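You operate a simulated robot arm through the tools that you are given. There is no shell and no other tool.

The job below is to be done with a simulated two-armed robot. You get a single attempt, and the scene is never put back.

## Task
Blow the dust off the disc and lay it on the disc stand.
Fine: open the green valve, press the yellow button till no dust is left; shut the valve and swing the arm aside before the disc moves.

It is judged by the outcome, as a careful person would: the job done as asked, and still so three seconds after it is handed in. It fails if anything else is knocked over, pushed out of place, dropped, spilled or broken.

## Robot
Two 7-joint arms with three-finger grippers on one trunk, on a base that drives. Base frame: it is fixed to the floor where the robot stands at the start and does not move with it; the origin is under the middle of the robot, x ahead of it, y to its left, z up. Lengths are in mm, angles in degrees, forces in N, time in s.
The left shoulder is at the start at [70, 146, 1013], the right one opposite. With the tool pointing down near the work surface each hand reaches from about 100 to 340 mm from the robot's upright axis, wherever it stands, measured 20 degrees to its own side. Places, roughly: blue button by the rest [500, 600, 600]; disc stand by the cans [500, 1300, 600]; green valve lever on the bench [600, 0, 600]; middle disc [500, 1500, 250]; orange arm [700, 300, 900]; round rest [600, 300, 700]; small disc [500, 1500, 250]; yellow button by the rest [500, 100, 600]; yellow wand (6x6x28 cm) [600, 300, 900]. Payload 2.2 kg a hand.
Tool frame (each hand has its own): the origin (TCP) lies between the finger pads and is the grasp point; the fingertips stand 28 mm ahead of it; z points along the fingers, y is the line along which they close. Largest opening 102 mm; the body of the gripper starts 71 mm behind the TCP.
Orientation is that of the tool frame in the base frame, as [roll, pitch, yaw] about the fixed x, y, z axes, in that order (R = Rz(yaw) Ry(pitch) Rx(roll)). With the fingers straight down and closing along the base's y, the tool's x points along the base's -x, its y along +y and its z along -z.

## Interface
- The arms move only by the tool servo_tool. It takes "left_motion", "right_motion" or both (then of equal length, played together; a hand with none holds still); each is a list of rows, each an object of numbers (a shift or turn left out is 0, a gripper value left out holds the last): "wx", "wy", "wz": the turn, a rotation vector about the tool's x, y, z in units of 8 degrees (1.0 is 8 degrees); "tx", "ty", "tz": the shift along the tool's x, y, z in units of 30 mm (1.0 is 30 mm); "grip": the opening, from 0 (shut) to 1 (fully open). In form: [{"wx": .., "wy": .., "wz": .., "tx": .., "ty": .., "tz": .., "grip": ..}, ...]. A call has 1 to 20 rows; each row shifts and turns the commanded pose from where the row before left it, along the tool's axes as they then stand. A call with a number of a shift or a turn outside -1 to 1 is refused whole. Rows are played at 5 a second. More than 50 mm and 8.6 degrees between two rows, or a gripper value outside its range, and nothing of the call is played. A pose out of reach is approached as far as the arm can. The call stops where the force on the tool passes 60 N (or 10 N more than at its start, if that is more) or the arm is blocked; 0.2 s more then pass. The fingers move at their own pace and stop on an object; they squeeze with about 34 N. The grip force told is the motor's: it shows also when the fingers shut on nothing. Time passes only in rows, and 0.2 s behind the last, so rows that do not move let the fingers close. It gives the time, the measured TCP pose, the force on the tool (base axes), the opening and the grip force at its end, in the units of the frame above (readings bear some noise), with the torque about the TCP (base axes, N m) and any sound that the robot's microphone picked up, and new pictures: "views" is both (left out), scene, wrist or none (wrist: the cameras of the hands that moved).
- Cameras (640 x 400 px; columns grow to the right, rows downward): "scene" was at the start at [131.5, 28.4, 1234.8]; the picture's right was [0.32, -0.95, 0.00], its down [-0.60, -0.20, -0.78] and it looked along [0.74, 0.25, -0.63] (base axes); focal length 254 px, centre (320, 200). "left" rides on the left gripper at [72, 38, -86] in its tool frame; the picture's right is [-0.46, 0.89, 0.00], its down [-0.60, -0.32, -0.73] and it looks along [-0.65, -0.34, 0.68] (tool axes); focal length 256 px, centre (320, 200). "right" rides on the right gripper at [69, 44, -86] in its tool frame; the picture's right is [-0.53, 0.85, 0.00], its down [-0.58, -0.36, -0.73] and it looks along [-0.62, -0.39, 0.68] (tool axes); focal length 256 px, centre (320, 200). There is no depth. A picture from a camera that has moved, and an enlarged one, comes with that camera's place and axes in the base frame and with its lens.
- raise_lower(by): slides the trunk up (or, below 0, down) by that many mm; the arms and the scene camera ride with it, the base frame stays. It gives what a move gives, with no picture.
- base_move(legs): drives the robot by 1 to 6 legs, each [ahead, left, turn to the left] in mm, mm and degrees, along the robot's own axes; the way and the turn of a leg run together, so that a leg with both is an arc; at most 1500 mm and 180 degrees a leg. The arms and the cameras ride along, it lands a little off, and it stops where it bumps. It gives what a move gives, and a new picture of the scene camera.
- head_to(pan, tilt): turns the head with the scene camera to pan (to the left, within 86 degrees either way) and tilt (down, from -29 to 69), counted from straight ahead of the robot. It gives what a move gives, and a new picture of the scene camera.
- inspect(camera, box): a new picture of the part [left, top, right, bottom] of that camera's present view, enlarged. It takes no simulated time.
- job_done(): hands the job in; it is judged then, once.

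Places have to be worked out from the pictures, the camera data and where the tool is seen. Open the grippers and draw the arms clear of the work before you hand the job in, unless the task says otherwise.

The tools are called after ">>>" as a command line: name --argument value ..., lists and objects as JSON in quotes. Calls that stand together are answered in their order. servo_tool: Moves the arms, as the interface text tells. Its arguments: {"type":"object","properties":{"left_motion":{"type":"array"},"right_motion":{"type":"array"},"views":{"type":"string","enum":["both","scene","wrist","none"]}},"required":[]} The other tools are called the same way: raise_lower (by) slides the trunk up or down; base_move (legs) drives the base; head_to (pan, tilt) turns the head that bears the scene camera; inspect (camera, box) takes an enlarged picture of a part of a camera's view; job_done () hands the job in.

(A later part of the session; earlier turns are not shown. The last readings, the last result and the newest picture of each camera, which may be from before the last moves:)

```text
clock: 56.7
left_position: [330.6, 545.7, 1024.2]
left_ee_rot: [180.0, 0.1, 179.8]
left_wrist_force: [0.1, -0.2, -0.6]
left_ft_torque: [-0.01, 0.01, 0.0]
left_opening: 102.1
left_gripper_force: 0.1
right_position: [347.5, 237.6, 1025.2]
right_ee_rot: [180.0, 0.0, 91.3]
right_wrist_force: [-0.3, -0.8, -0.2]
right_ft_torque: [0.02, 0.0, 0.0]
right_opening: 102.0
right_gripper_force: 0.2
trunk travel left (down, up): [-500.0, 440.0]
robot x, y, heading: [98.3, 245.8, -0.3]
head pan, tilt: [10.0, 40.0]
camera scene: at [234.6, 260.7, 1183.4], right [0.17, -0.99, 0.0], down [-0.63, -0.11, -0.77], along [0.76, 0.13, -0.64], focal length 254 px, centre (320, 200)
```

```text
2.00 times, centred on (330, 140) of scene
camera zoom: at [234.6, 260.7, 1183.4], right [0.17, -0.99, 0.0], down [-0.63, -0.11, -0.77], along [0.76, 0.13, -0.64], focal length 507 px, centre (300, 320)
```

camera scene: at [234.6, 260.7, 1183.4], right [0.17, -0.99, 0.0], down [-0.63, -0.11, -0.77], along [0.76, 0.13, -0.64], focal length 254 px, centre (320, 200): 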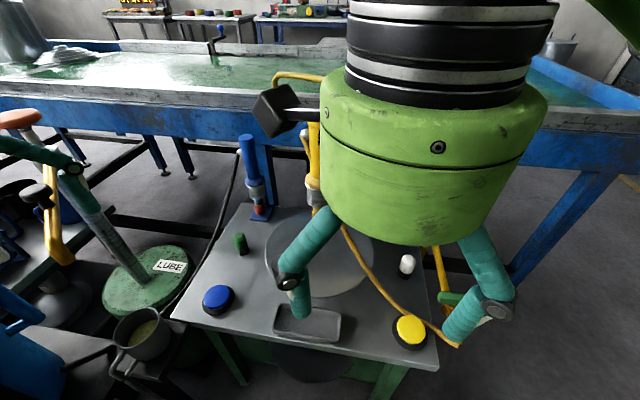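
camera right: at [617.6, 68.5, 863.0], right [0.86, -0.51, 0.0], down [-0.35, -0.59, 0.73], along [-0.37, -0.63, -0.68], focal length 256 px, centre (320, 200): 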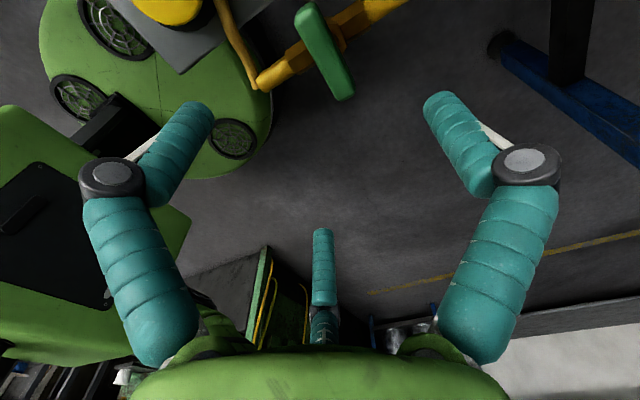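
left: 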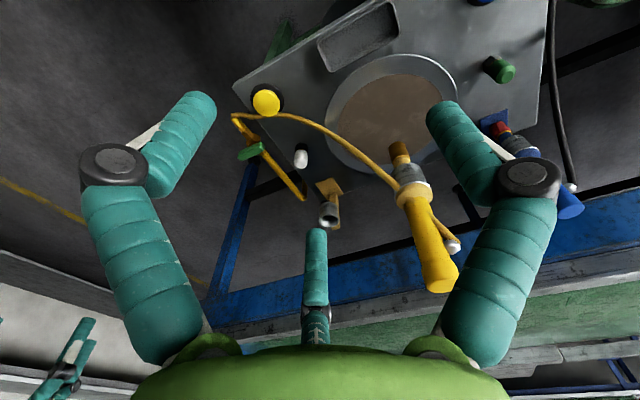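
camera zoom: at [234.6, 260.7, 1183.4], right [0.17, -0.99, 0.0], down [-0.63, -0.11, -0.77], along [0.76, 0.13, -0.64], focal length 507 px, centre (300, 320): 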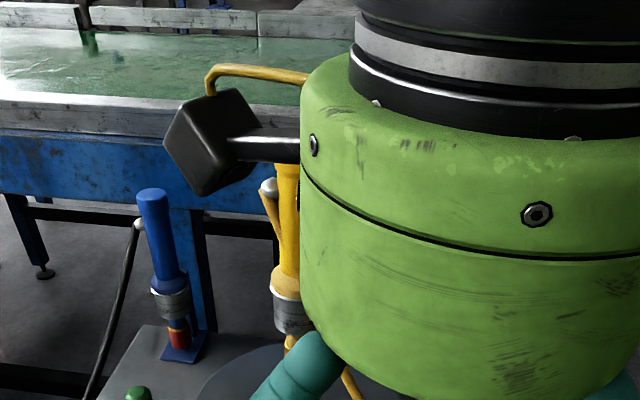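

The right hand blocks the view. I swing it to the right side (≈[500, 80]) and turn it to yaw 0.

>>> servo_tool --right_motion '[{"tx": -1}, {"tx": -1}, {"tx": -1}, {"tx": -1, "ty": 0.6}, {"tx": -1, "ty": 0.6}, {"tx": -0.3, "ty": 0.9}, {"ty": 1}, {"ty": 1}, {"ty": 1}]' --views "none"

>>> servo_tool --right_motion '[{"wz": 1}, {"wz": 1}, {"wz": 1}, {"wz": 1}, {"wz": 1}, {"wz": 1}, {"wz": 1}, {"wz": 1}, {"wz": 1}, {"wz": 1}, {"wz": 1}, {"wz": 0.4}]' --views "both"

>>> inspect --camera "scene" --box '[200, 40, 460, 240]'

```text
clock: 58.7
left_position: [332.5, 546.4, 1025.8]
left_ee_rot: [-179.9, 0.1, 179.8]
left_wrist_force: [-0.5, 0.6, 0.1]
left_ft_torque: [-0.02, -0.02, 0.0]
left_opening: 102.2
left_gripper_force: 0.1
right_position: [505.5, 82.6, 1023.2]
right_ee_rot: [180.0, -0.1, 91.3]
right_wrist_force: [0.7, 0.3, -0.5]
right_ft_torque: [0.0, 0.03, 0.0]
right_opening: 102.2
right_gripper_force: 0.1
trunk travel left (down, up): [-500.0, 440.0]
robot x, y, heading: [101.7, 246.3, -0.0]
head pan, tilt: [10.0, 40.0]
```

```text
clock: 61.3
left_position: [330.8, 546.3, 1024.7]
left_ee_rot: [-180.0, 0.2, 179.8]
left_wrist_force: [-1.1, -0.1, 0.1]
left_ft_torque: [0.02, 0.01, -0.02]
left_opening: 102.2
left_gripper_force: 0.0
right_position: [503.2, 82.3, 1025.0]
right_ee_rot: [-179.8, -0.1, 0.1]
right_wrist_force: [-0.6, -0.2, -0.6]
right_ft_torque: [0.0, 0.01, -0.05]
right_opening: 101.9
right_gripper_force: 0.1
trunk travel left (down, up): [-500.0, 440.0]
robot x, y, heading: [104.6, 246.0, -0.3]
head pan, tilt: [10.0, 40.0]
camera scene: at [234.6, 260.8, 1183.3], right [0.17, -0.99, 0.0], down [-0.63, -0.11, -0.77], along [0.76, 0.13, -0.64], focal length 254 px, centre (320, 200)
camera right: at [571.5, 38.4, 1112.2], right [-0.53, -0.85, 0.0], down [-0.58, 0.36, 0.73], along [-0.62, 0.39, -0.68], focal length 256 px, centre (320, 200)
```

scene: 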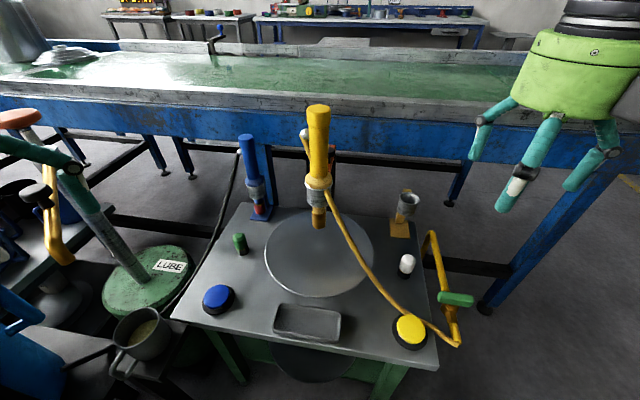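
right: 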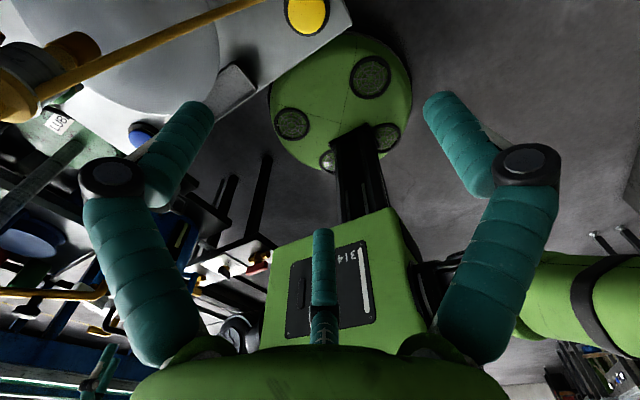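

```text
2.00 times, centred on (330, 140) of scene
camera zoom: at [234.6, 260.8, 1183.3], right [0.17, -0.99, 0.0], down [-0.63, -0.11, -0.77], along [0.76, 0.13, -0.64], focal length 507 px, centre (300, 320)
```

zoom: 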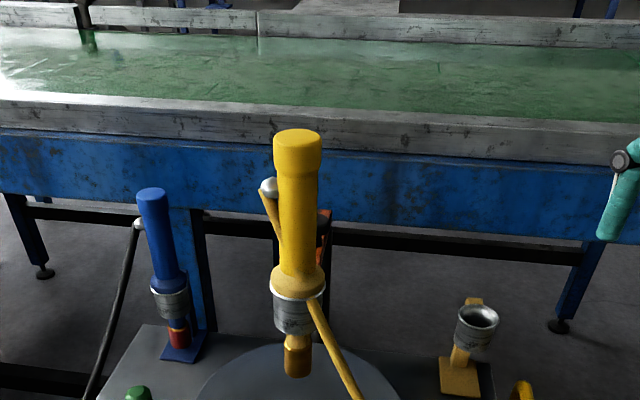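

Stereo now gives: wand axis [632, 333] (nozzle tip z≈765, top ≈1025), disc centre ≈[638, 332, 678], Ø≈275, post ≈[830, 330], knob ≈[754, 332, 880]. I bring the left hand round the far-left side of the wand for a close look at arm and knob.

>>> servo_tool --left_motion '[{"tz": -1}, {"tx": -1, "ty": -0.2}, {"tx": -1, "ty": -0.2}, {"tx": -1, "ty": -0.3}, {"tx": -1, "ty": -0.3}, {"tx": -1, "ty": -0.3}, {"tx": -1, "ty": -0.3}, {"tx": -1, "ty": -0.3}, {"tx": -1, "ty": -0.3}, {"tx": -1, "ty": -0.4}, {"tx": -1, "ty": -0.4}]'

```text
clock: 63.7
left_position: [602.1, 472.3, 1035.1]
left_ee_rot: [180.0, 0.2, 179.8]
left_wrist_force: [0.6, -0.3, -0.6]
left_ft_torque: [0.02, -0.01, 0.0]
left_opening: 101.9
left_gripper_force: 0.0
left hand out of reach, approached as far as the arm can: row 10, 11
right_position: [502.9, 82.5, 1026.3]
right_ee_rot: [-179.8, -0.1, 0.1]
right_wrist_force: [-0.8, 0.0, 0.1]
right_ft_torque: [0.01, 0.02, 0.0]
right_opening: 102.2
right_gripper_force: 0.1
trunk travel left (down, up): [-500.0, 440.0]
robot x, y, heading: [100.6, 247.2, -0.2]
head pan, tilt: [10.0, 40.0]
camera scene: at [234.5, 261.0, 1183.3], right [0.17, -0.99, 0.0], down [-0.63, -0.11, -0.77], along [0.75, 0.13, -0.64], focal length 254 px, centre (320, 200)
camera left: at [530.9, 510.1, 1121.7], right [0.47, 0.88, 0.0], down [0.6, -0.32, 0.73], along [0.65, -0.34, -0.68], focal length 256 px, centre (320, 200)
```

scene: 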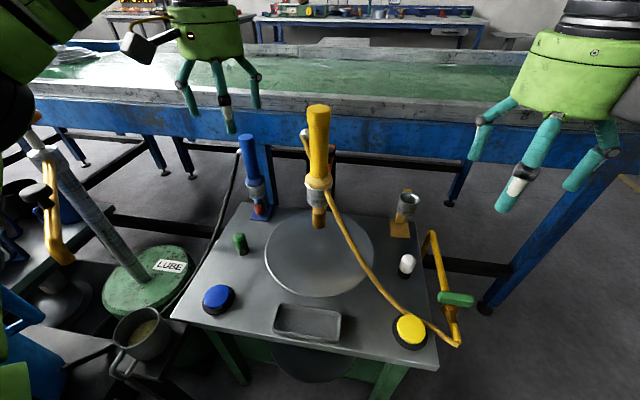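
left: 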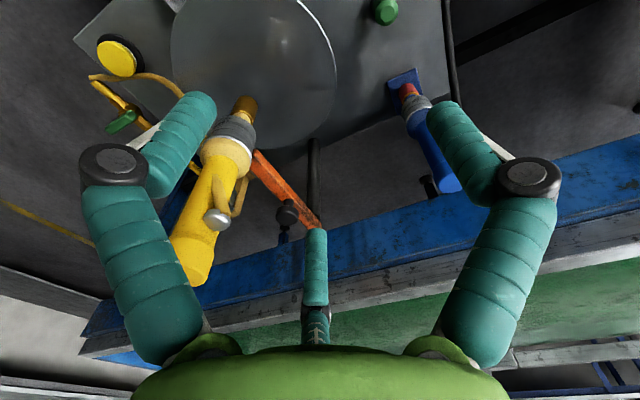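

Refined: post [845, 337], knob [761, 336, 880], cup (arm end) [637, 340, 863]. I'll push the cup end gently along its arc toward −y (the hose side) with closed left fingers pointing forward-right; first I back the hand off and lower it.

>>> servo_tool --left_motion '[{"tx": 1, "grip": 0}, {"tx": 1, "tz": 0.5}, {"tx": 1, "tz": 0.7}, {"tx": 1, "tz": 0.7}, {"tx": 1, "tz": 0.7}, {"tx": 0.7, "tz": 0.7, "ty": 0.5}]' --views "none"

>>> servo_tool --left_motion '[{"wx": 0.7, "wy": -0.7}, {"wx": 0.7, "wy": -0.7}, {"wx": 0.7, "wy": -0.7}, {"wx": 0.7, "wy": -0.7}, {"wx": 0.7, "wy": -0.7}, {"wx": 0.7, "wy": -0.7}]' --views "scene"

```text
clock: 65.1
left_position: [430.9, 488.4, 934.3]
left_ee_rot: [-179.9, 0.1, 179.8]
left_wrist_force: [0.6, 0.9, 0.2]
left_ft_torque: [-0.04, -0.03, 0.02]
left_opening: 1.9
left_gripper_force: 31.1
right_position: [503.6, 83.0, 1025.7]
right_ee_rot: [-180.0, -0.1, 0.1]
right_wrist_force: [-0.2, 1.1, 0.0]
right_ft_torque: [0.01, -0.03, 0.01]
right_opening: 102.0
right_gripper_force: 0.1
trunk travel left (down, up): [-500.0, 440.0]
robot x, y, heading: [101.6, 245.8, -0.2]
head pan, tilt: [10.0, 40.0]
```

```text
clock: 66.5
left_position: [430.9, 482.0, 938.5]
left_ee_rot: [-142.9, 31.6, -169.4]
left_wrist_force: [-0.3, -0.3, 0.2]
left_ft_torque: [0.02, 0.01, 0.03]
left_opening: 2.1
left_gripper_force: 31.5
right_position: [501.1, 74.5, 1024.6]
right_ee_rot: [-179.5, -0.1, 0.1]
right_wrist_force: [-0.2, -1.7, 0.3]
right_ft_torque: [0.06, 0.03, -0.01]
right_opening: 102.1
right_gripper_force: 0.0
trunk travel left (down, up): [-500.0, 440.0]
robot x, y, heading: [100.9, 245.2, -0.2]
head pan, tilt: [10.0, 40.0]
camera scene: at [232.5, 252.6, 1184.1], right [0.17, -0.99, -0.01], down [-0.63, -0.1, -0.77], along [0.76, 0.13, -0.64], focal length 254 px, centre (320, 200)
```

scene: 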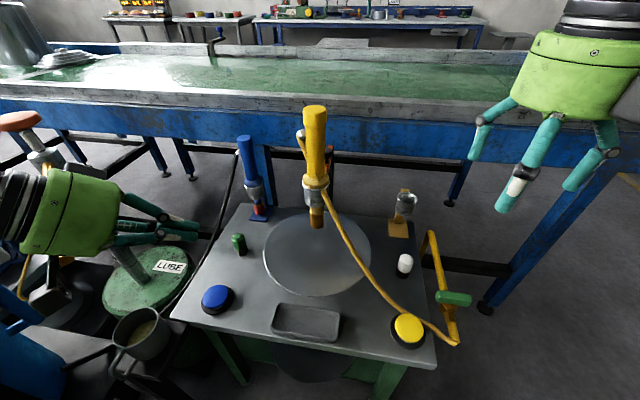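

The body seems nudged ~8 mm toward −y (scene camera shifted), so the left arm may be touching something on the left. I look there before moving on.

>>> head_to --pan 60 --tilt 35

```text
clock: 67.7
left_position: [428.2, 480.5, 938.7]
left_ee_rot: [-142.8, 31.6, -169.4]
left_wrist_force: [0.8, -0.3, 0.2]
left_ft_torque: [0.02, 0.0, 0.0]
left_opening: 2.1
left_gripper_force: 31.6
right_position: [502.4, 75.0, 1023.3]
right_ee_rot: [-179.5, -0.2, 0.1]
right_wrist_force: [-0.2, 0.5, -0.1]
right_ft_torque: [-0.04, 0.0, -0.03]
right_opening: 101.7
right_gripper_force: 0.0
trunk travel left (down, up): [-500.0, 440.0]
robot x, y, heading: [99.2, 245.4, -0.1]
head pan, tilt: [60.0, 35.0]
camera scene: at [193.2, 313.8, 1191.5], right [0.86, -0.5, 0.0], down [-0.29, -0.49, -0.82], along [0.41, 0.71, -0.57], focal length 254 px, centre (320, 200)
```

scene: 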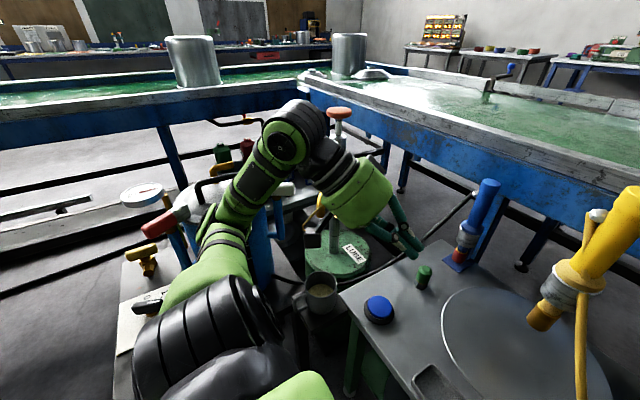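

The left elbow has dropped over the bin with the red-grip handle and may be touching it. I reverse the rotation at once.

>>> servo_tool --left_motion '[{"wx": -0.7, "wy": 0.7}, {"wx": -0.7, "wy": 0.7}, {"wx": -0.7, "wy": 0.7}, {"wx": -0.7, "wy": 0.7}, {"wx": -0.7, "wy": 0.7}, {"wx": -0.7, "wy": 0.7}]' --views "scene"

```text
clock: 69.1
left_position: [433.2, 486.0, 934.1]
left_ee_rot: [179.9, -0.1, 179.8]
left_wrist_force: [-0.6, -0.1, 0.6]
left_ft_torque: [0.0, 0.03, 0.02]
left_opening: 1.9
left_gripper_force: 31.3
right_position: [504.6, 81.9, 1025.0]
right_ee_rot: [-179.8, 0.0, 0.0]
right_wrist_force: [-0.1, 0.8, 0.7]
right_ft_torque: [0.0, 0.02, 0.0]
right_opening: 102.0
right_gripper_force: 0.0
trunk travel left (down, up): [-500.0, 440.0]
robot x, y, heading: [101.3, 246.0, -0.3]
head pan, tilt: [60.0, 35.0]
camera scene: at [196.1, 321.6, 1190.8], right [0.86, -0.5, 0.0], down [-0.29, -0.49, -0.82], along [0.41, 0.71, -0.57], focal length 254 px, centre (320, 200)
```

scene: 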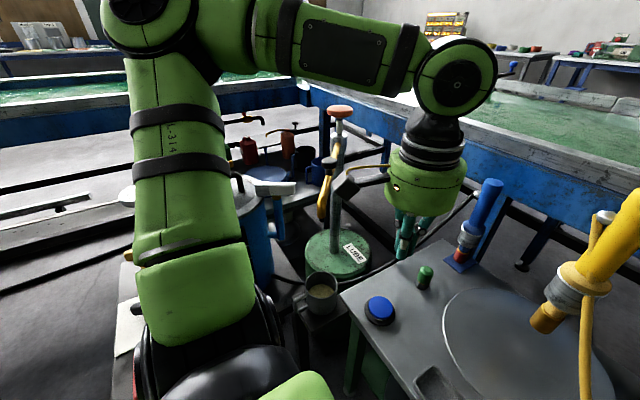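

The arm is back and the body has returned. I inspect the objects on the left table for displacement.

>>> inspect --camera "scene" --box '[100, 90, 360, 330]'

>>> head_to --pan 30 --tilt 40

>>> inspect --camera "scene" --box '[0, 60, 260, 400]'

```text
1.67 times, centred on (230, 210) of scene
camera zoom: at [196.1, 321.6, 1190.8], right [0.86, -0.5, 0.0], down [-0.29, -0.49, -0.82], along [0.41, 0.71, -0.57], focal length 423 px, centre (470, 183)
```

zoom: 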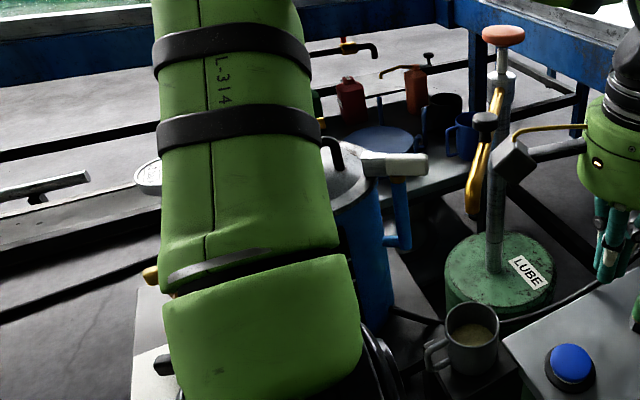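

```text
clock: 70.1
left_position: [432.7, 486.7, 934.1]
left_ee_rot: [179.9, 0.2, 179.8]
left_wrist_force: [0.0, -0.1, 0.4]
left_ft_torque: [-0.06, 0.02, 0.01]
left_opening: 2.0
left_gripper_force: 31.7
right_position: [502.8, 82.0, 1024.1]
right_ee_rot: [-179.9, -0.1, 0.2]
right_wrist_force: [-0.3, 0.0, 0.1]
right_ft_torque: [0.01, 0.0, 0.0]
right_opening: 101.9
right_gripper_force: 0.0
trunk travel left (down, up): [-500.0, 440.0]
robot x, y, heading: [100.4, 243.2, 0.2]
head pan, tilt: [30.0, 40.0]
camera scene: at [224.6, 288.6, 1183.3], right [0.5, -0.87, 0.0], down [-0.56, -0.32, -0.77], along [0.66, 0.38, -0.64], focal length 254 px, centre (320, 200)
```

scene: 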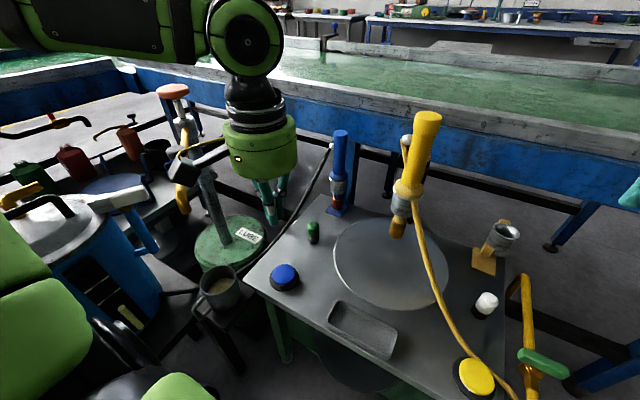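

```text
1.18 times, centred on (130, 230) of scene
camera zoom: at [224.6, 288.6, 1183.3], right [0.5, -0.87, 0.0], down [-0.56, -0.32, -0.77], along [0.66, 0.38, -0.64], focal length 298 px, centre (544, 165)
```

zoom: 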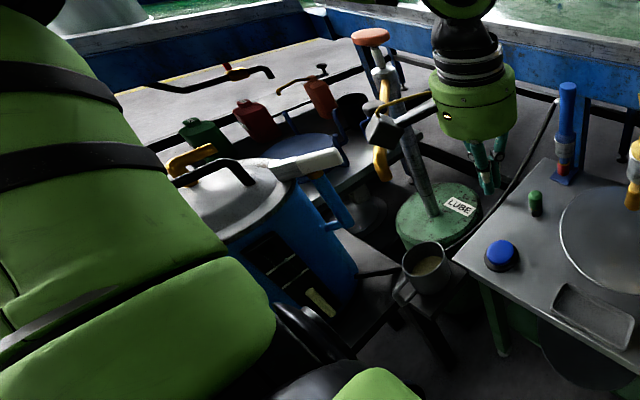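

Nothing on the left appears displaced. A safer plan: use the right hand (free space on its side), pointing forward and straddling the arm's cup, to pull the arm toward −y. I tilt the right hand to horizontal in stages.

>>> servo_tool --right_motion '[{"wy": 1}, {"wy": 1}, {"wy": 1}, {"wy": 1}, {"wy": 1}, {"wy": 1}]' --views "scene"

```text
clock: 71.5
left_position: [431.4, 485.8, 937.1]
left_ee_rot: [-179.9, 0.1, 179.9]
left_wrist_force: [-0.6, 1.1, -0.8]
left_ft_torque: [0.0, -0.02, -0.03]
left_opening: 2.2
left_gripper_force: 31.1
right_position: [502.8, 82.4, 1026.5]
right_ee_rot: [-179.9, -48.2, -0.1]
right_wrist_force: [-0.1, 0.1, 0.3]
right_ft_torque: [0.02, 0.0, -0.02]
right_opening: 102.0
right_gripper_force: 0.0
trunk travel left (down, up): [-500.0, 440.0]
robot x, y, heading: [97.2, 244.7, -0.3]
head pan, tilt: [30.0, 40.0]
camera scene: at [224.4, 288.4, 1183.3], right [0.5, -0.87, 0.0], down [-0.56, -0.32, -0.77], along [0.67, 0.38, -0.64], focal length 254 px, centre (320, 200)
```

scene: 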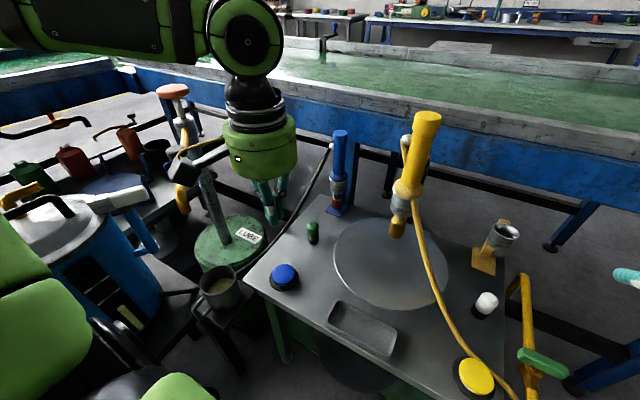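

No sway; I continue to horizontal and add 30° of yaw to the left.

>>> servo_tool --right_motion '[{"wy": 1}, {"wy": 1}, {"wy": 1}, {"wy": 1}, {"wy": 1}, {"wy": 0.23}, {"wx": 1}, {"wx": 1}, {"wx": 1}, {"wx": 0.75}]' --views "both"

```text
clock: 73.7
left_position: [430.4, 486.7, 934.8]
left_ee_rot: [-180.0, -0.1, 179.8]
left_wrist_force: [0.3, -0.6, 0.2]
left_ft_torque: [0.01, 0.01, -0.04]
left_opening: 2.1
left_gripper_force: 31.5
right_position: [573.9, 108.3, 1087.1]
right_ee_rot: [-90.5, -89.9, -59.4]
right_wrist_force: [-0.4, 0.2, -0.9]
right_ft_torque: [0.03, 0.0, 0.02]
right_opening: 101.7
right_gripper_force: 0.1
right hand out of reach, approached as far as the arm can: row 2, 3, 4, 5, 6, 7
trunk travel left (down, up): [-500.0, 440.0]
robot x, y, heading: [97.2, 243.9, -0.1]
head pan, tilt: [30.0, 40.0]
camera scene: at [224.7, 288.2, 1183.3], right [0.5, -0.87, 0.0], down [-0.56, -0.32, -0.77], along [0.66, 0.38, -0.64], focal length 254 px, centre (320, 200)
camera right: at [521.3, 27.6, 1157.2], right [0.43, -0.73, -0.54], down [-0.82, -0.05, -0.58], along [0.39, 0.68, -0.62], focal length 256 px, centre (320, 200)
```

scene: 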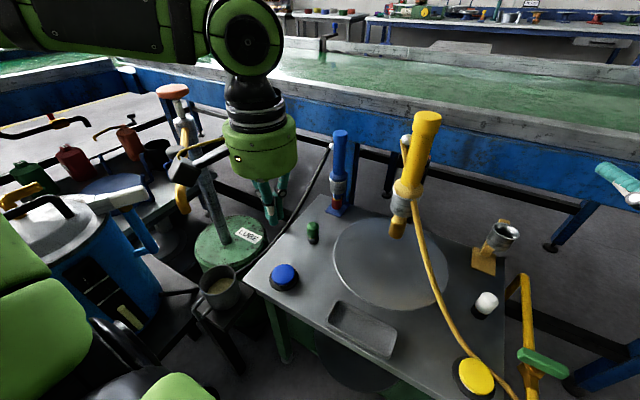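
right: 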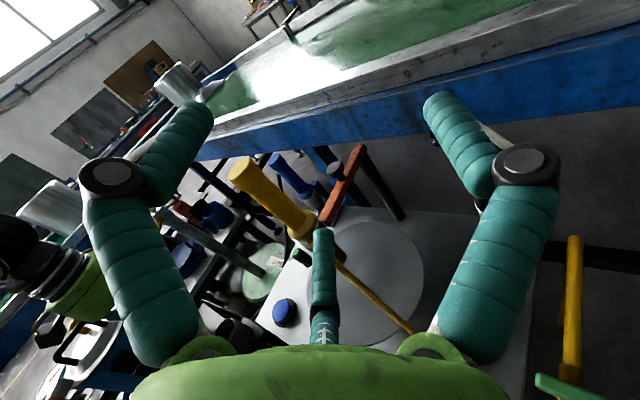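

The right hand now points forward-left (30°), horizontally. I raise the trunk 100 mm for elbow room and then bring the hand down to cup height (z≈863), still clear to the right of the wand.

>>> raise_lower --by 100

>>> servo_tool --right_motion '[{"tx": -1}, {"tx": -1}, {"tx": -1}, {"tx": -1}, {"tx": -1}, {"tx": -1}, {"tx": -1}, {"tx": -1}, {"tx": -1}]' --views "both"

```text
clock: 75.0
left_position: [431.4, 486.9, 1035.8]
left_ee_rot: [-179.9, 0.0, 179.8]
left_wrist_force: [0.0, 0.5, -0.9]
left_ft_torque: [-0.03, 0.02, -0.01]
left_opening: 2.2
left_gripper_force: 31.5
right_position: [575.0, 109.0, 1187.6]
right_ee_rot: [-111.3, -89.9, -38.6]
right_wrist_force: [0.0, 0.6, -0.9]
right_ft_torque: [0.01, 0.0, 0.02]
right_opening: 102.0
right_gripper_force: 0.0
trunk travel left (down, up): [-600.0, 340.0]
robot x, y, heading: [103.4, 247.4, -0.1]
head pan, tilt: [30.0, 40.0]
```

```text
clock: 77.0
left_position: [432.7, 486.9, 1035.6]
left_ee_rot: [180.0, 0.1, 179.8]
left_wrist_force: [-0.1, -0.9, -0.4]
left_ft_torque: [-0.02, -0.02, 0.02]
left_opening: 2.2
left_gripper_force: 32.0
right_position: [588.3, 107.2, 919.7]
right_ee_rot: [-62.5, -89.8, -87.4]
right_wrist_force: [-0.3, -0.7, -0.5]
right_ft_torque: [-0.01, 0.01, -0.03]
right_opening: 101.7
right_gripper_force: 0.1
right hand out of reach, approached as far as the arm can: row 2, 3, 4
trunk travel left (down, up): [-600.0, 340.0]
robot x, y, heading: [102.3, 249.9, -0.1]
head pan, tilt: [30.0, 40.0]
camera scene: at [224.6, 288.7, 1283.3], right [0.5, -0.87, 0.0], down [-0.56, -0.32, -0.77], along [0.67, 0.38, -0.64], focal length 254 px, centre (320, 200)
camera right: at [534.2, 26.3, 989.1], right [0.42, -0.73, -0.54], down [-0.82, -0.05, -0.58], along [0.39, 0.68, -0.62], focal length 256 px, centre (320, 200)
```

scene: 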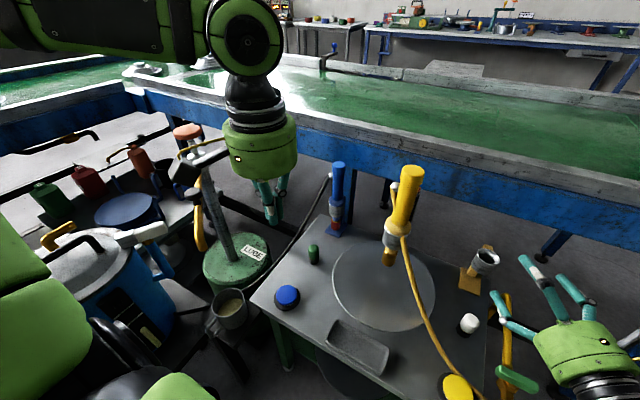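
right: 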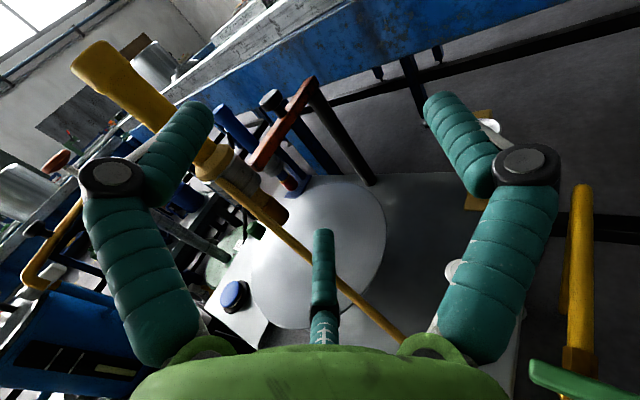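

The wrist view confirms cup ≈[647, 340, 861], post ≈[857, 338], knob ≈[770, 338]. I lower to z≈863 and slide left to stand off in front of the cup.

>>> servo_tool --right_motion '[{"tx": -0.95}, {"tx": -0.95}, {"ty": -1, "tz": 0.3}, {"ty": -1, "tz": 0.3}, {"ty": -1, "tz": 0.3}, {"ty": -1, "tz": 0.3}]' --views "both"

```text
clock: 78.4
left_position: [431.9, 489.1, 1035.0]
left_ee_rot: [-179.9, 0.1, 179.8]
left_wrist_force: [-0.3, -0.2, -0.7]
left_ft_torque: [-0.02, -0.02, 0.02]
left_opening: 2.1
left_gripper_force: 31.8
right_position: [558.7, 231.1, 864.1]
right_ee_rot: [174.9, -89.8, 35.2]
right_wrist_force: [0.6, -0.1, -0.3]
right_ft_torque: [0.01, 0.02, -0.02]
right_opening: 102.1
right_gripper_force: 0.0
trunk travel left (down, up): [-600.0, 340.0]
robot x, y, heading: [98.7, 247.0, -0.2]
head pan, tilt: [30.0, 40.0]
camera scene: at [224.2, 289.9, 1283.3], right [0.5, -0.87, 0.0], down [-0.56, -0.32, -0.77], along [0.67, 0.38, -0.64], focal length 254 px, centre (320, 200)
camera right: at [504.2, 149.4, 932.9], right [0.42, -0.73, -0.53], down [-0.82, -0.05, -0.58], along [0.39, 0.68, -0.62], focal length 256 px, centre (320, 200)
```

scene: 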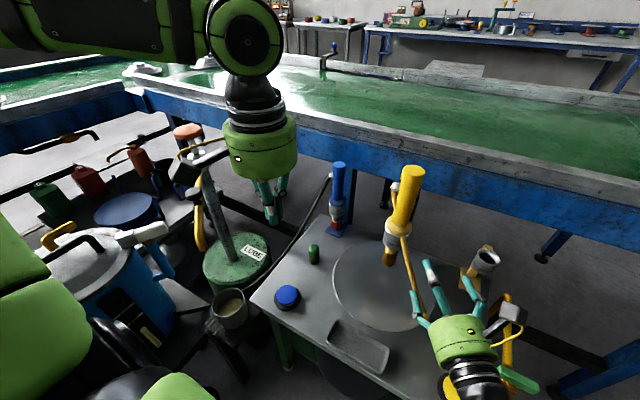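
right: 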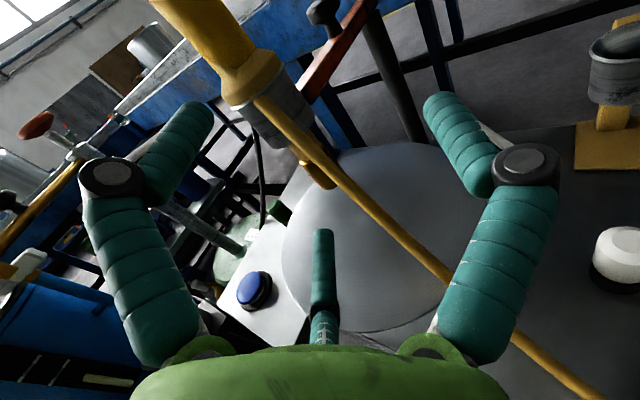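

I shift 54 mm further left so the cup lies straight ahead of the hand, then check the view.

>>> servo_tool --right_motion '[{"ty": -0.9}, {"ty": -0.9}]' --views "both"

>>> inspect --camera "scene" --box '[300, 140, 540, 340]'

```text
clock: 79.0
left_position: [432.4, 486.5, 1035.3]
left_ee_rot: [-180.0, 0.1, 179.9]
left_wrist_force: [-0.1, -0.4, 0.1]
left_ft_torque: [0.03, 0.01, -0.03]
left_opening: 1.9
left_gripper_force: 31.7
right_position: [531.3, 269.4, 855.2]
right_ee_rot: [103.9, -86.4, 107.1]
right_wrist_force: [0.4, 0.2, -0.1]
right_ft_torque: [-0.05, 0.03, 0.01]
right_opening: 102.1
right_gripper_force: 0.0
trunk travel left (down, up): [-600.0, 340.0]
robot x, y, heading: [100.9, 245.9, -0.1]
head pan, tilt: [30.0, 40.0]
camera scene: at [224.6, 287.9, 1283.3], right [0.5, -0.87, 0.0], down [-0.56, -0.32, -0.77], along [0.67, 0.38, -0.64], focal length 254 px, centre (320, 200)
camera right: at [477.6, 190.9, 928.4], right [0.44, -0.75, -0.48], down [-0.8, -0.1, -0.59], along [0.4, 0.65, -0.65], focal length 256 px, centre (320, 200)
```

scene: 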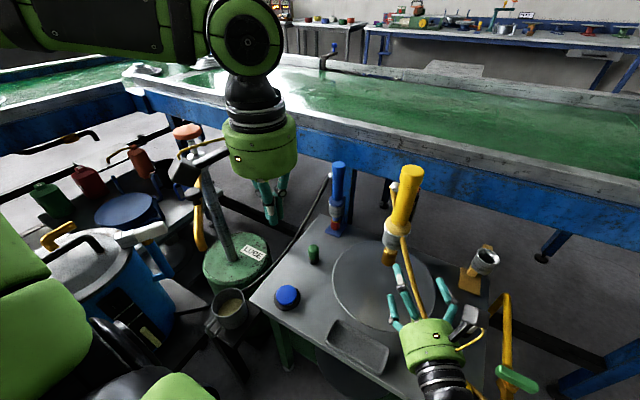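
right: 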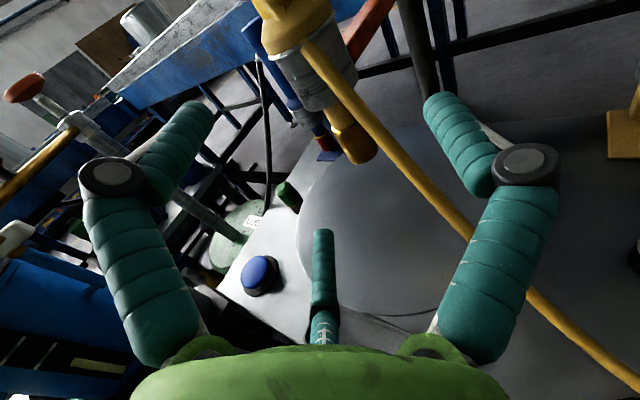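

```text
2.00 times, centred on (420, 240) of scene
camera zoom: at [224.6, 287.9, 1283.3], right [0.5, -0.87, 0.0], down [-0.56, -0.32, -0.77], along [0.67, 0.38, -0.64], focal length 507 px, centre (120, 120)
```

zoom: 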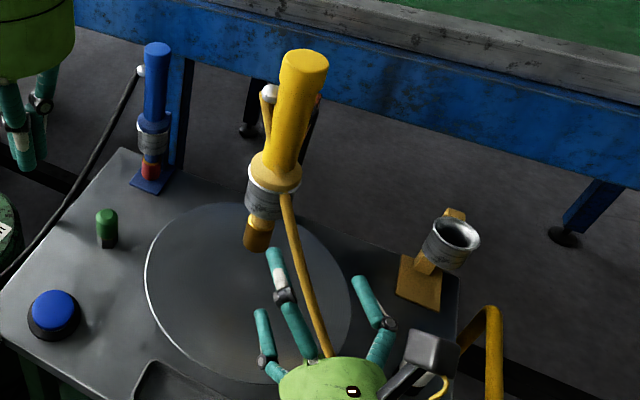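

The cup lies on the tool axis about 140 mm ahead. I advance 90 mm and re-check.

>>> servo_tool --right_motion '[{"tz": 0.8}, {"tz": 0.8}, {"tz": 0.8}, {"tz": 0.6}]' --views "both"

>>> inspect --camera "scene" --box '[300, 140, 540, 340]'

```text
clock: 79.6
left_position: [431.5, 486.2, 1035.2]
left_ee_rot: [180.0, 0.0, 179.8]
left_wrist_force: [0.6, -0.1, 0.4]
left_ft_torque: [0.0, 0.0, 0.0]
left_opening: 2.0
left_gripper_force: 31.8
right_position: [555.0, 283.2, 816.1]
right_ee_rot: [127.6, -81.1, 85.3]
right_wrist_force: [0.1, 0.4, 0.7]
right_ft_torque: [0.02, -0.04, -0.03]
right_opening: 102.2
right_gripper_force: 0.1
trunk travel left (down, up): [-600.0, 340.0]
robot x, y, heading: [102.2, 245.1, 0.1]
head pan, tilt: [30.0, 40.0]
stopped in row 3 (right hand): the arm was blocked; the commanded pose is now the measured one
camera scene: at [225.2, 288.3, 1283.2], right [0.5, -0.87, 0.0], down [-0.56, -0.32, -0.77], along [0.66, 0.38, -0.64], focal length 254 px, centre (320, 200)
camera right: at [505.9, 211.4, 898.2], right [0.45, -0.78, -0.42], down [-0.82, -0.18, -0.55], along [0.35, 0.6, -0.72], focal length 256 px, centre (320, 200)
```

scene: 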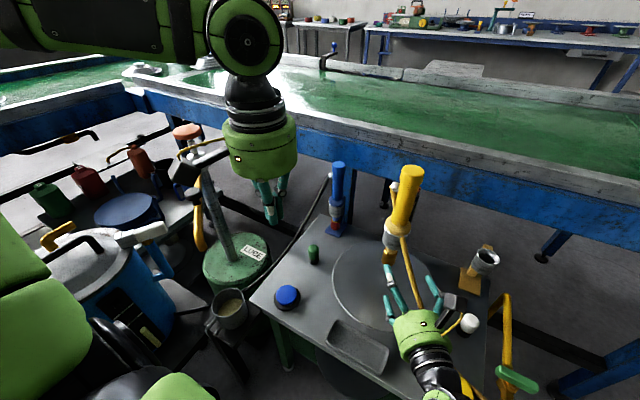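
right: 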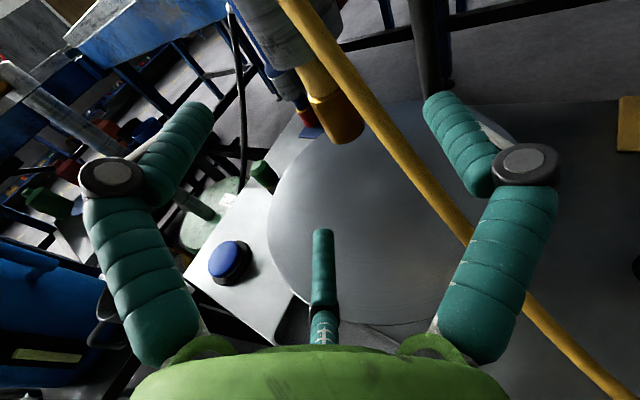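

```text
2.00 times, centred on (420, 240) of scene
camera zoom: at [225.2, 288.3, 1283.2], right [0.5, -0.87, 0.0], down [-0.56, -0.32, -0.77], along [0.66, 0.38, -0.64], focal length 507 px, centre (120, 120)
```

zoom: 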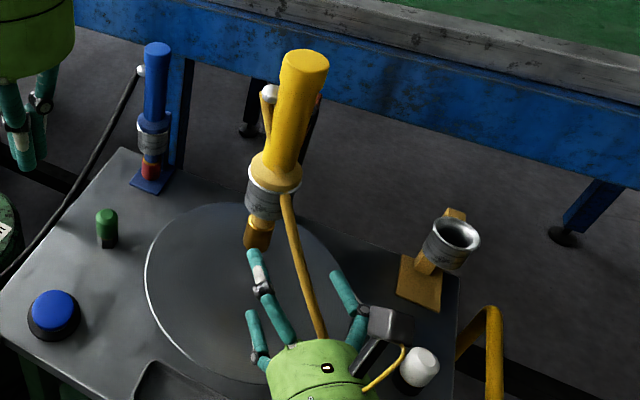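

The arm was blocked with no tool force, so probably a joint limit or the elbow. I look down at the right arm.

>>> head_to --pan -15 --tilt 55

```text
clock: 80.7
left_position: [430.8, 487.2, 1036.1]
left_ee_rot: [-179.9, 0.1, 179.8]
left_wrist_force: [1.0, -0.6, 0.2]
left_ft_torque: [0.04, 0.0, 0.04]
left_opening: 1.9
left_gripper_force: 31.3
right_position: [554.5, 283.9, 817.0]
right_ee_rot: [127.7, -81.1, 85.3]
right_wrist_force: [0.4, -0.7, -1.1]
right_ft_torque: [0.01, -0.04, 0.0]
right_opening: 101.8
right_gripper_force: 0.1
trunk travel left (down, up): [-600.0, 340.0]
robot x, y, heading: [99.6, 250.1, 0.0]
head pan, tilt: [-15.0, 55.0]
camera scene: at [220.3, 227.6, 1262.6], right [-0.26, -0.97, 0.0], down [-0.79, 0.21, -0.57], along [0.55, -0.15, -0.82], focal length 254 px, centre (320, 200)
```

scene: 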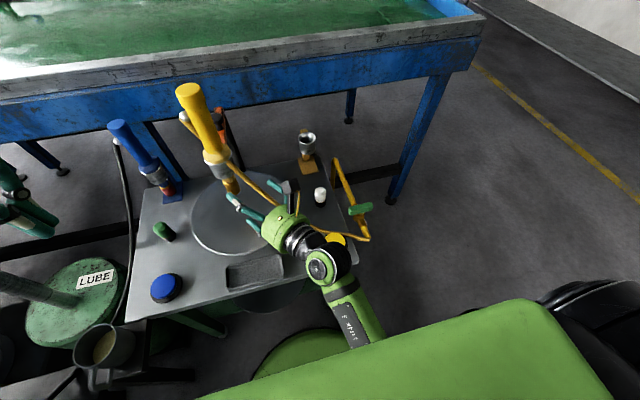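

The right arm is just over-folded. I back the base off 80 mm (hands ride along) and look again.

>>> base_move --legs '[[-80, 0, 0]]'

>>> servo_tool --right_motion '[{"wy": 0.35, "wz": 0.45, "tx": 0.8, "tz": 0.4}, {"wy": 0.33, "wz": 0.42, "tx": 0.7, "tz": 0.4}, {}]' --views "scene"

```text
clock: 81.8
left_position: [351.5, 488.2, 1034.9]
left_ee_rot: [179.9, 0.0, 179.7]
left_wrist_force: [0.0, -0.4, 0.1]
left_ft_torque: [0.02, -0.05, -0.01]
left_opening: 2.1
left_gripper_force: 31.5
right_position: [472.7, 282.6, 815.0]
right_ee_rot: [127.6, -81.2, 85.3]
right_wrist_force: [-0.1, 0.5, 0.0]
right_ft_torque: [0.0, 0.04, 0.03]
right_opening: 102.0
right_gripper_force: 0.0
trunk travel left (down, up): [-600.0, 340.0]
robot x, y, heading: [16.9, 243.1, -0.5]
head pan, tilt: [-15.0, 55.0]
camera scene: at [138.7, 227.7, 1262.6], right [-0.26, -0.96, 0.0], down [-0.79, 0.22, -0.57], along [0.55, -0.15, -0.82], focal length 254 px, centre (320, 200)
```

scene: 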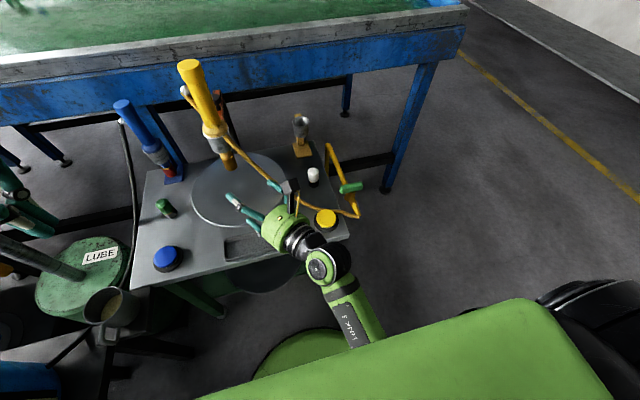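

```text
clock: 82.8
left_position: [351.1, 486.7, 1036.3]
left_ee_rot: [-179.9, 0.0, 179.8]
left_wrist_force: [0.5, 0.2, -0.6]
left_ft_torque: [0.01, 0.0, -0.03]
left_opening: 2.1
left_gripper_force: 32.1
right_position: [482.1, 289.4, 824.7]
right_ee_rot: [130.0, -83.6, 84.4]
right_wrist_force: [0.2, 0.6, -0.3]
right_ft_torque: [0.01, 0.0, -0.01]
right_opening: 101.9
right_gripper_force: 0.1
trunk travel left (down, up): [-600.0, 340.0]
robot x, y, heading: [19.9, 245.5, -0.4]
head pan, tilt: [-15.0, 55.0]
stopped in row 3 (right hand): the arm was blocked; the commanded pose is now the measured one
camera scene: at [139.0, 227.6, 1262.6], right [-0.26, -0.96, 0.0], down [-0.79, 0.22, -0.57], along [0.55, -0.15, -0.82], focal length 254 px, centre (320, 200)
```

scene: 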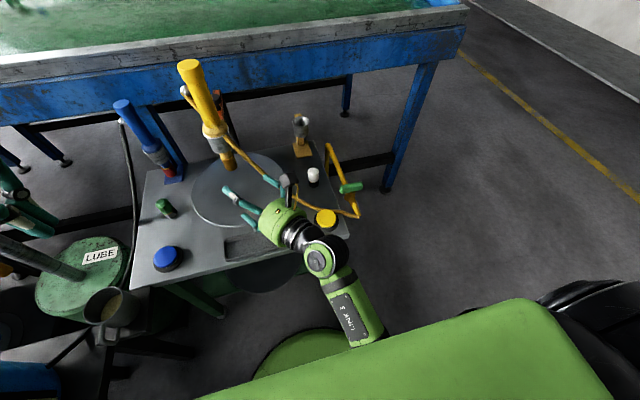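

Still folded too tightly. I extend the hand forward along its axis, which should unfold the arm.

>>> servo_tool --right_motion '[{"tz": 0.8}, {"tz": 0.8}, {}]' --views "scene"

```text
clock: 83.8
left_position: [351.1, 487.0, 1036.8]
left_ee_rot: [-180.0, -0.1, 179.8]
left_wrist_force: [-1.0, 1.2, 0.0]
left_ft_torque: [-0.02, 0.02, -0.02]
left_opening: 2.0
left_gripper_force: 31.3
right_position: [516.6, 299.0, 792.1]
right_ee_rot: [132.3, -78.7, 82.7]
right_wrist_force: [0.0, 0.2, -0.2]
right_ft_torque: [-0.02, -0.03, -0.01]
right_opening: 102.0
right_gripper_force: 0.1
trunk travel left (down, up): [-600.0, 340.0]
robot x, y, heading: [19.0, 244.9, -0.4]
head pan, tilt: [-15.0, 55.0]
stopped in row 3 (right hand): the arm was blocked; the commanded pose is now the measured one
camera scene: at [139.2, 227.6, 1262.6], right [-0.26, -0.96, 0.0], down [-0.79, 0.22, -0.57], along [0.55, -0.15, -0.82], focal length 254 px, centre (320, 200)
```

scene: 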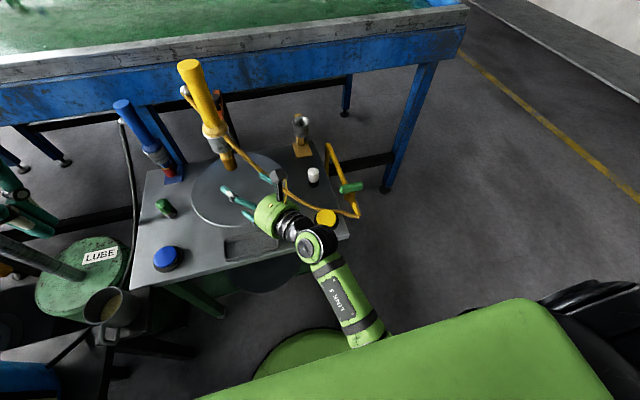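

The wrist roll seems to be at its limit (it was rotated ~180° from neutral). I roll the hand back about its own axis in two stages.

>>> servo_tool --right_motion '[{"wz": -1}, {"wz": -1}, {"wz": -1}, {"wz": -1}, {"wz": -1}, {"wz": -1}, {"wz": -1}, {"wz": -1}, {"wz": -1}, {"wz": -1}, {"wz": -1}]' --views "scene"

```text
clock: 86.2
left_position: [350.9, 488.0, 1035.9]
left_ee_rot: [179.9, -0.1, 179.8]
left_wrist_force: [0.4, -0.6, -0.4]
left_ft_torque: [0.01, -0.04, 0.02]
left_opening: 2.0
left_gripper_force: 31.0
right_position: [516.1, 298.7, 792.3]
right_ee_rot: [97.5, 6.3, 125.3]
right_wrist_force: [0.3, 0.1, 0.6]
right_ft_torque: [0.0, 0.03, 0.0]
right_opening: 101.9
right_gripper_force: 0.1
trunk travel left (down, up): [-600.0, 340.0]
robot x, y, heading: [18.3, 245.1, -0.1]
head pan, tilt: [-15.0, 55.0]
camera scene: at [138.9, 227.7, 1262.6], right [-0.26, -0.96, 0.0], down [-0.79, 0.22, -0.57], along [0.55, -0.15, -0.82], focal length 254 px, centre (320, 200)
```

scene: 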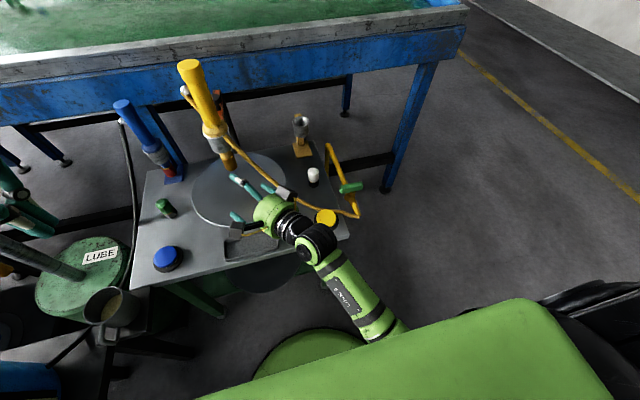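

>>> servo_tool --right_motion '[{"wz": -1}, {"wz": -1}, {"wz": -1}, {"wz": -1}, {"wz": -1}, {"wz": -1}, {"wz": -1}, {"wz": -1}, {"wz": -1}, {"wz": -1}, {"wz": -1}]' --views "scene"

```text
clock: 88.6
left_position: [352.0, 485.8, 1034.9]
left_ee_rot: [-180.0, 0.0, 179.7]
left_wrist_force: [-0.3, -0.6, 0.8]
left_ft_torque: [0.01, 0.02, -0.02]
left_opening: 2.3
left_gripper_force: 31.6
right_position: [569.3, 216.8, 798.5]
right_ee_rot: [-154.9, 81.5, -119.1]
right_wrist_force: [0.3, -1.1, 1.0]
right_ft_torque: [0.02, -0.03, -0.01]
right_opening: 102.3
right_gripper_force: 0.0
right hand out of reach, approached as far as the arm can: row 8, 9, 10, 11
trunk travel left (down, up): [-600.0, 340.0]
robot x, y, heading: [20.7, 247.2, -0.2]
head pan, tilt: [-15.0, 55.0]
camera scene: at [139.4, 226.8, 1262.5], right [-0.26, -0.96, 0.0], down [-0.79, 0.22, -0.57], along [0.55, -0.15, -0.82], focal length 254 px, centre (320, 200)
```

scene: 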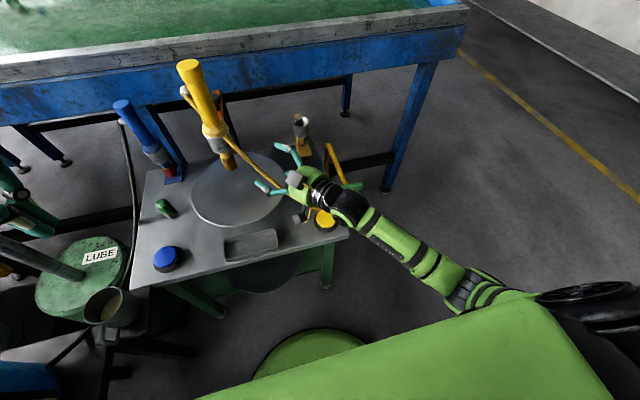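

The arm has flipped into a more open elbow configuration (hand at [569, 217, 798], pointing 35° left, x-axis down). I move it up a little and re-read the pose.

>>> servo_tool --right_motion '[{"tx": -1}, {"tx": -1}, {}]' --views "scene"

```text
clock: 89.4
left_position: [351.2, 487.8, 1035.4]
left_ee_rot: [-180.0, 0.0, 179.8]
left_wrist_force: [0.3, 0.2, 0.2]
left_ft_torque: [0.0, -0.01, -0.06]
left_opening: 2.2
left_gripper_force: 31.2
right_position: [574.4, 223.8, 859.0]
right_ee_rot: [-150.6, 81.5, -115.9]
right_wrist_force: [-0.2, -0.3, -0.3]
right_ft_torque: [0.05, -0.03, -0.02]
right_opening: 102.0
right_gripper_force: 0.0
right hand out of reach, approached as far as the arm can: row 1
trunk travel left (down, up): [-600.0, 340.0]
robot x, y, heading: [18.3, 247.5, 0.0]
head pan, tilt: [-15.0, 55.0]
camera scene: at [138.9, 227.4, 1262.6], right [-0.26, -0.96, 0.0], down [-0.79, 0.22, -0.57], along [0.55, -0.15, -0.82], focal length 254 px, centre (320, 200)
```

scene: 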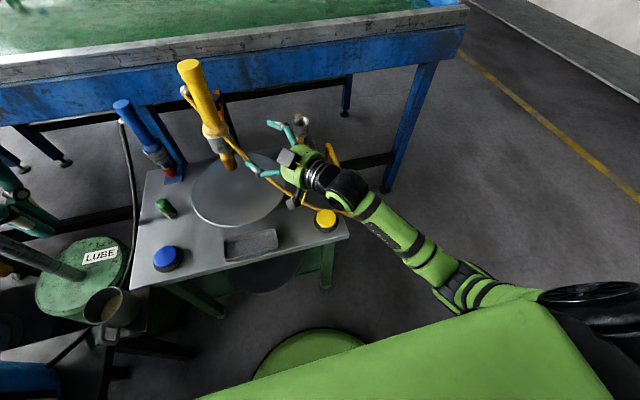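

Pose is now responsive. I level the tool and shift left 57 mm so the cup is straight ahead.

>>> servo_tool --right_motion '[{"wy": -0.45, "ty": 0.6}, {"wy": -0.45, "ty": 0.6}, {"ty": 0.7}, {}]' --views "both"

```text
clock: 90.4
left_position: [350.1, 487.1, 1035.3]
left_ee_rot: [179.9, 0.0, 179.8]
left_wrist_force: [0.0, 0.3, 0.0]
left_ft_torque: [-0.03, -0.01, -0.01]
left_opening: 1.9
left_gripper_force: 31.8
right_position: [569.4, 221.8, 868.7]
right_ee_rot: [-95.5, 86.1, -59.9]
right_wrist_force: [0.2, -0.2, -0.3]
right_ft_torque: [-0.02, -0.01, 0.03]
right_opening: 101.7
right_gripper_force: 0.1
right hand out of reach, approached as far as the arm can: row 1, 2, 3
trunk travel left (down, up): [-600.0, 340.0]
robot x, y, heading: [22.1, 250.3, -0.3]
head pan, tilt: [-15.0, 55.0]
camera scene: at [139.0, 227.6, 1262.6], right [-0.26, -0.96, 0.0], down [-0.79, 0.22, -0.57], along [0.55, -0.15, -0.82], focal length 254 px, centre (320, 200)
camera right: at [476.2, 202.2, 798.7], right [-0.51, 0.72, 0.48], down [-0.4, -0.69, 0.6], along [0.76, 0.12, 0.64], focal length 256 px, centre (320, 200)
```

scene: 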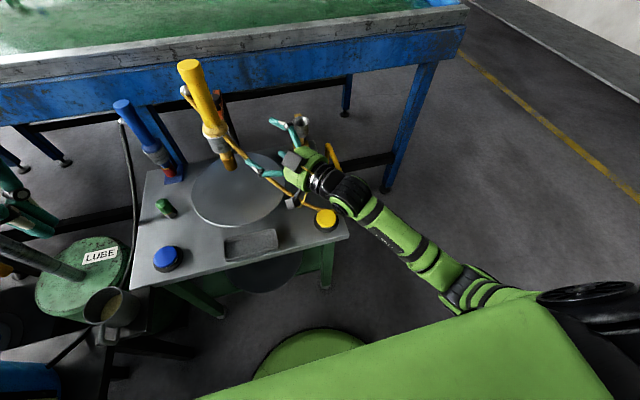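
right: 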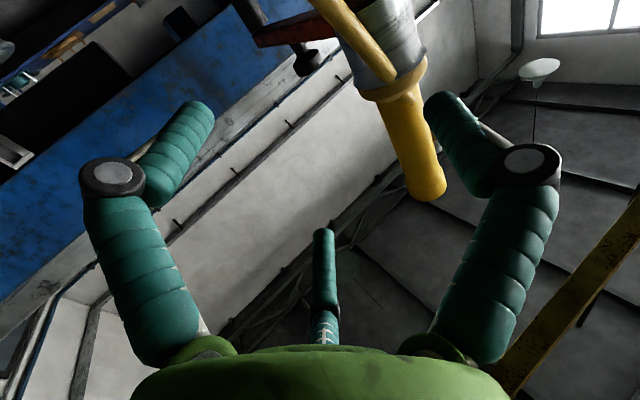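

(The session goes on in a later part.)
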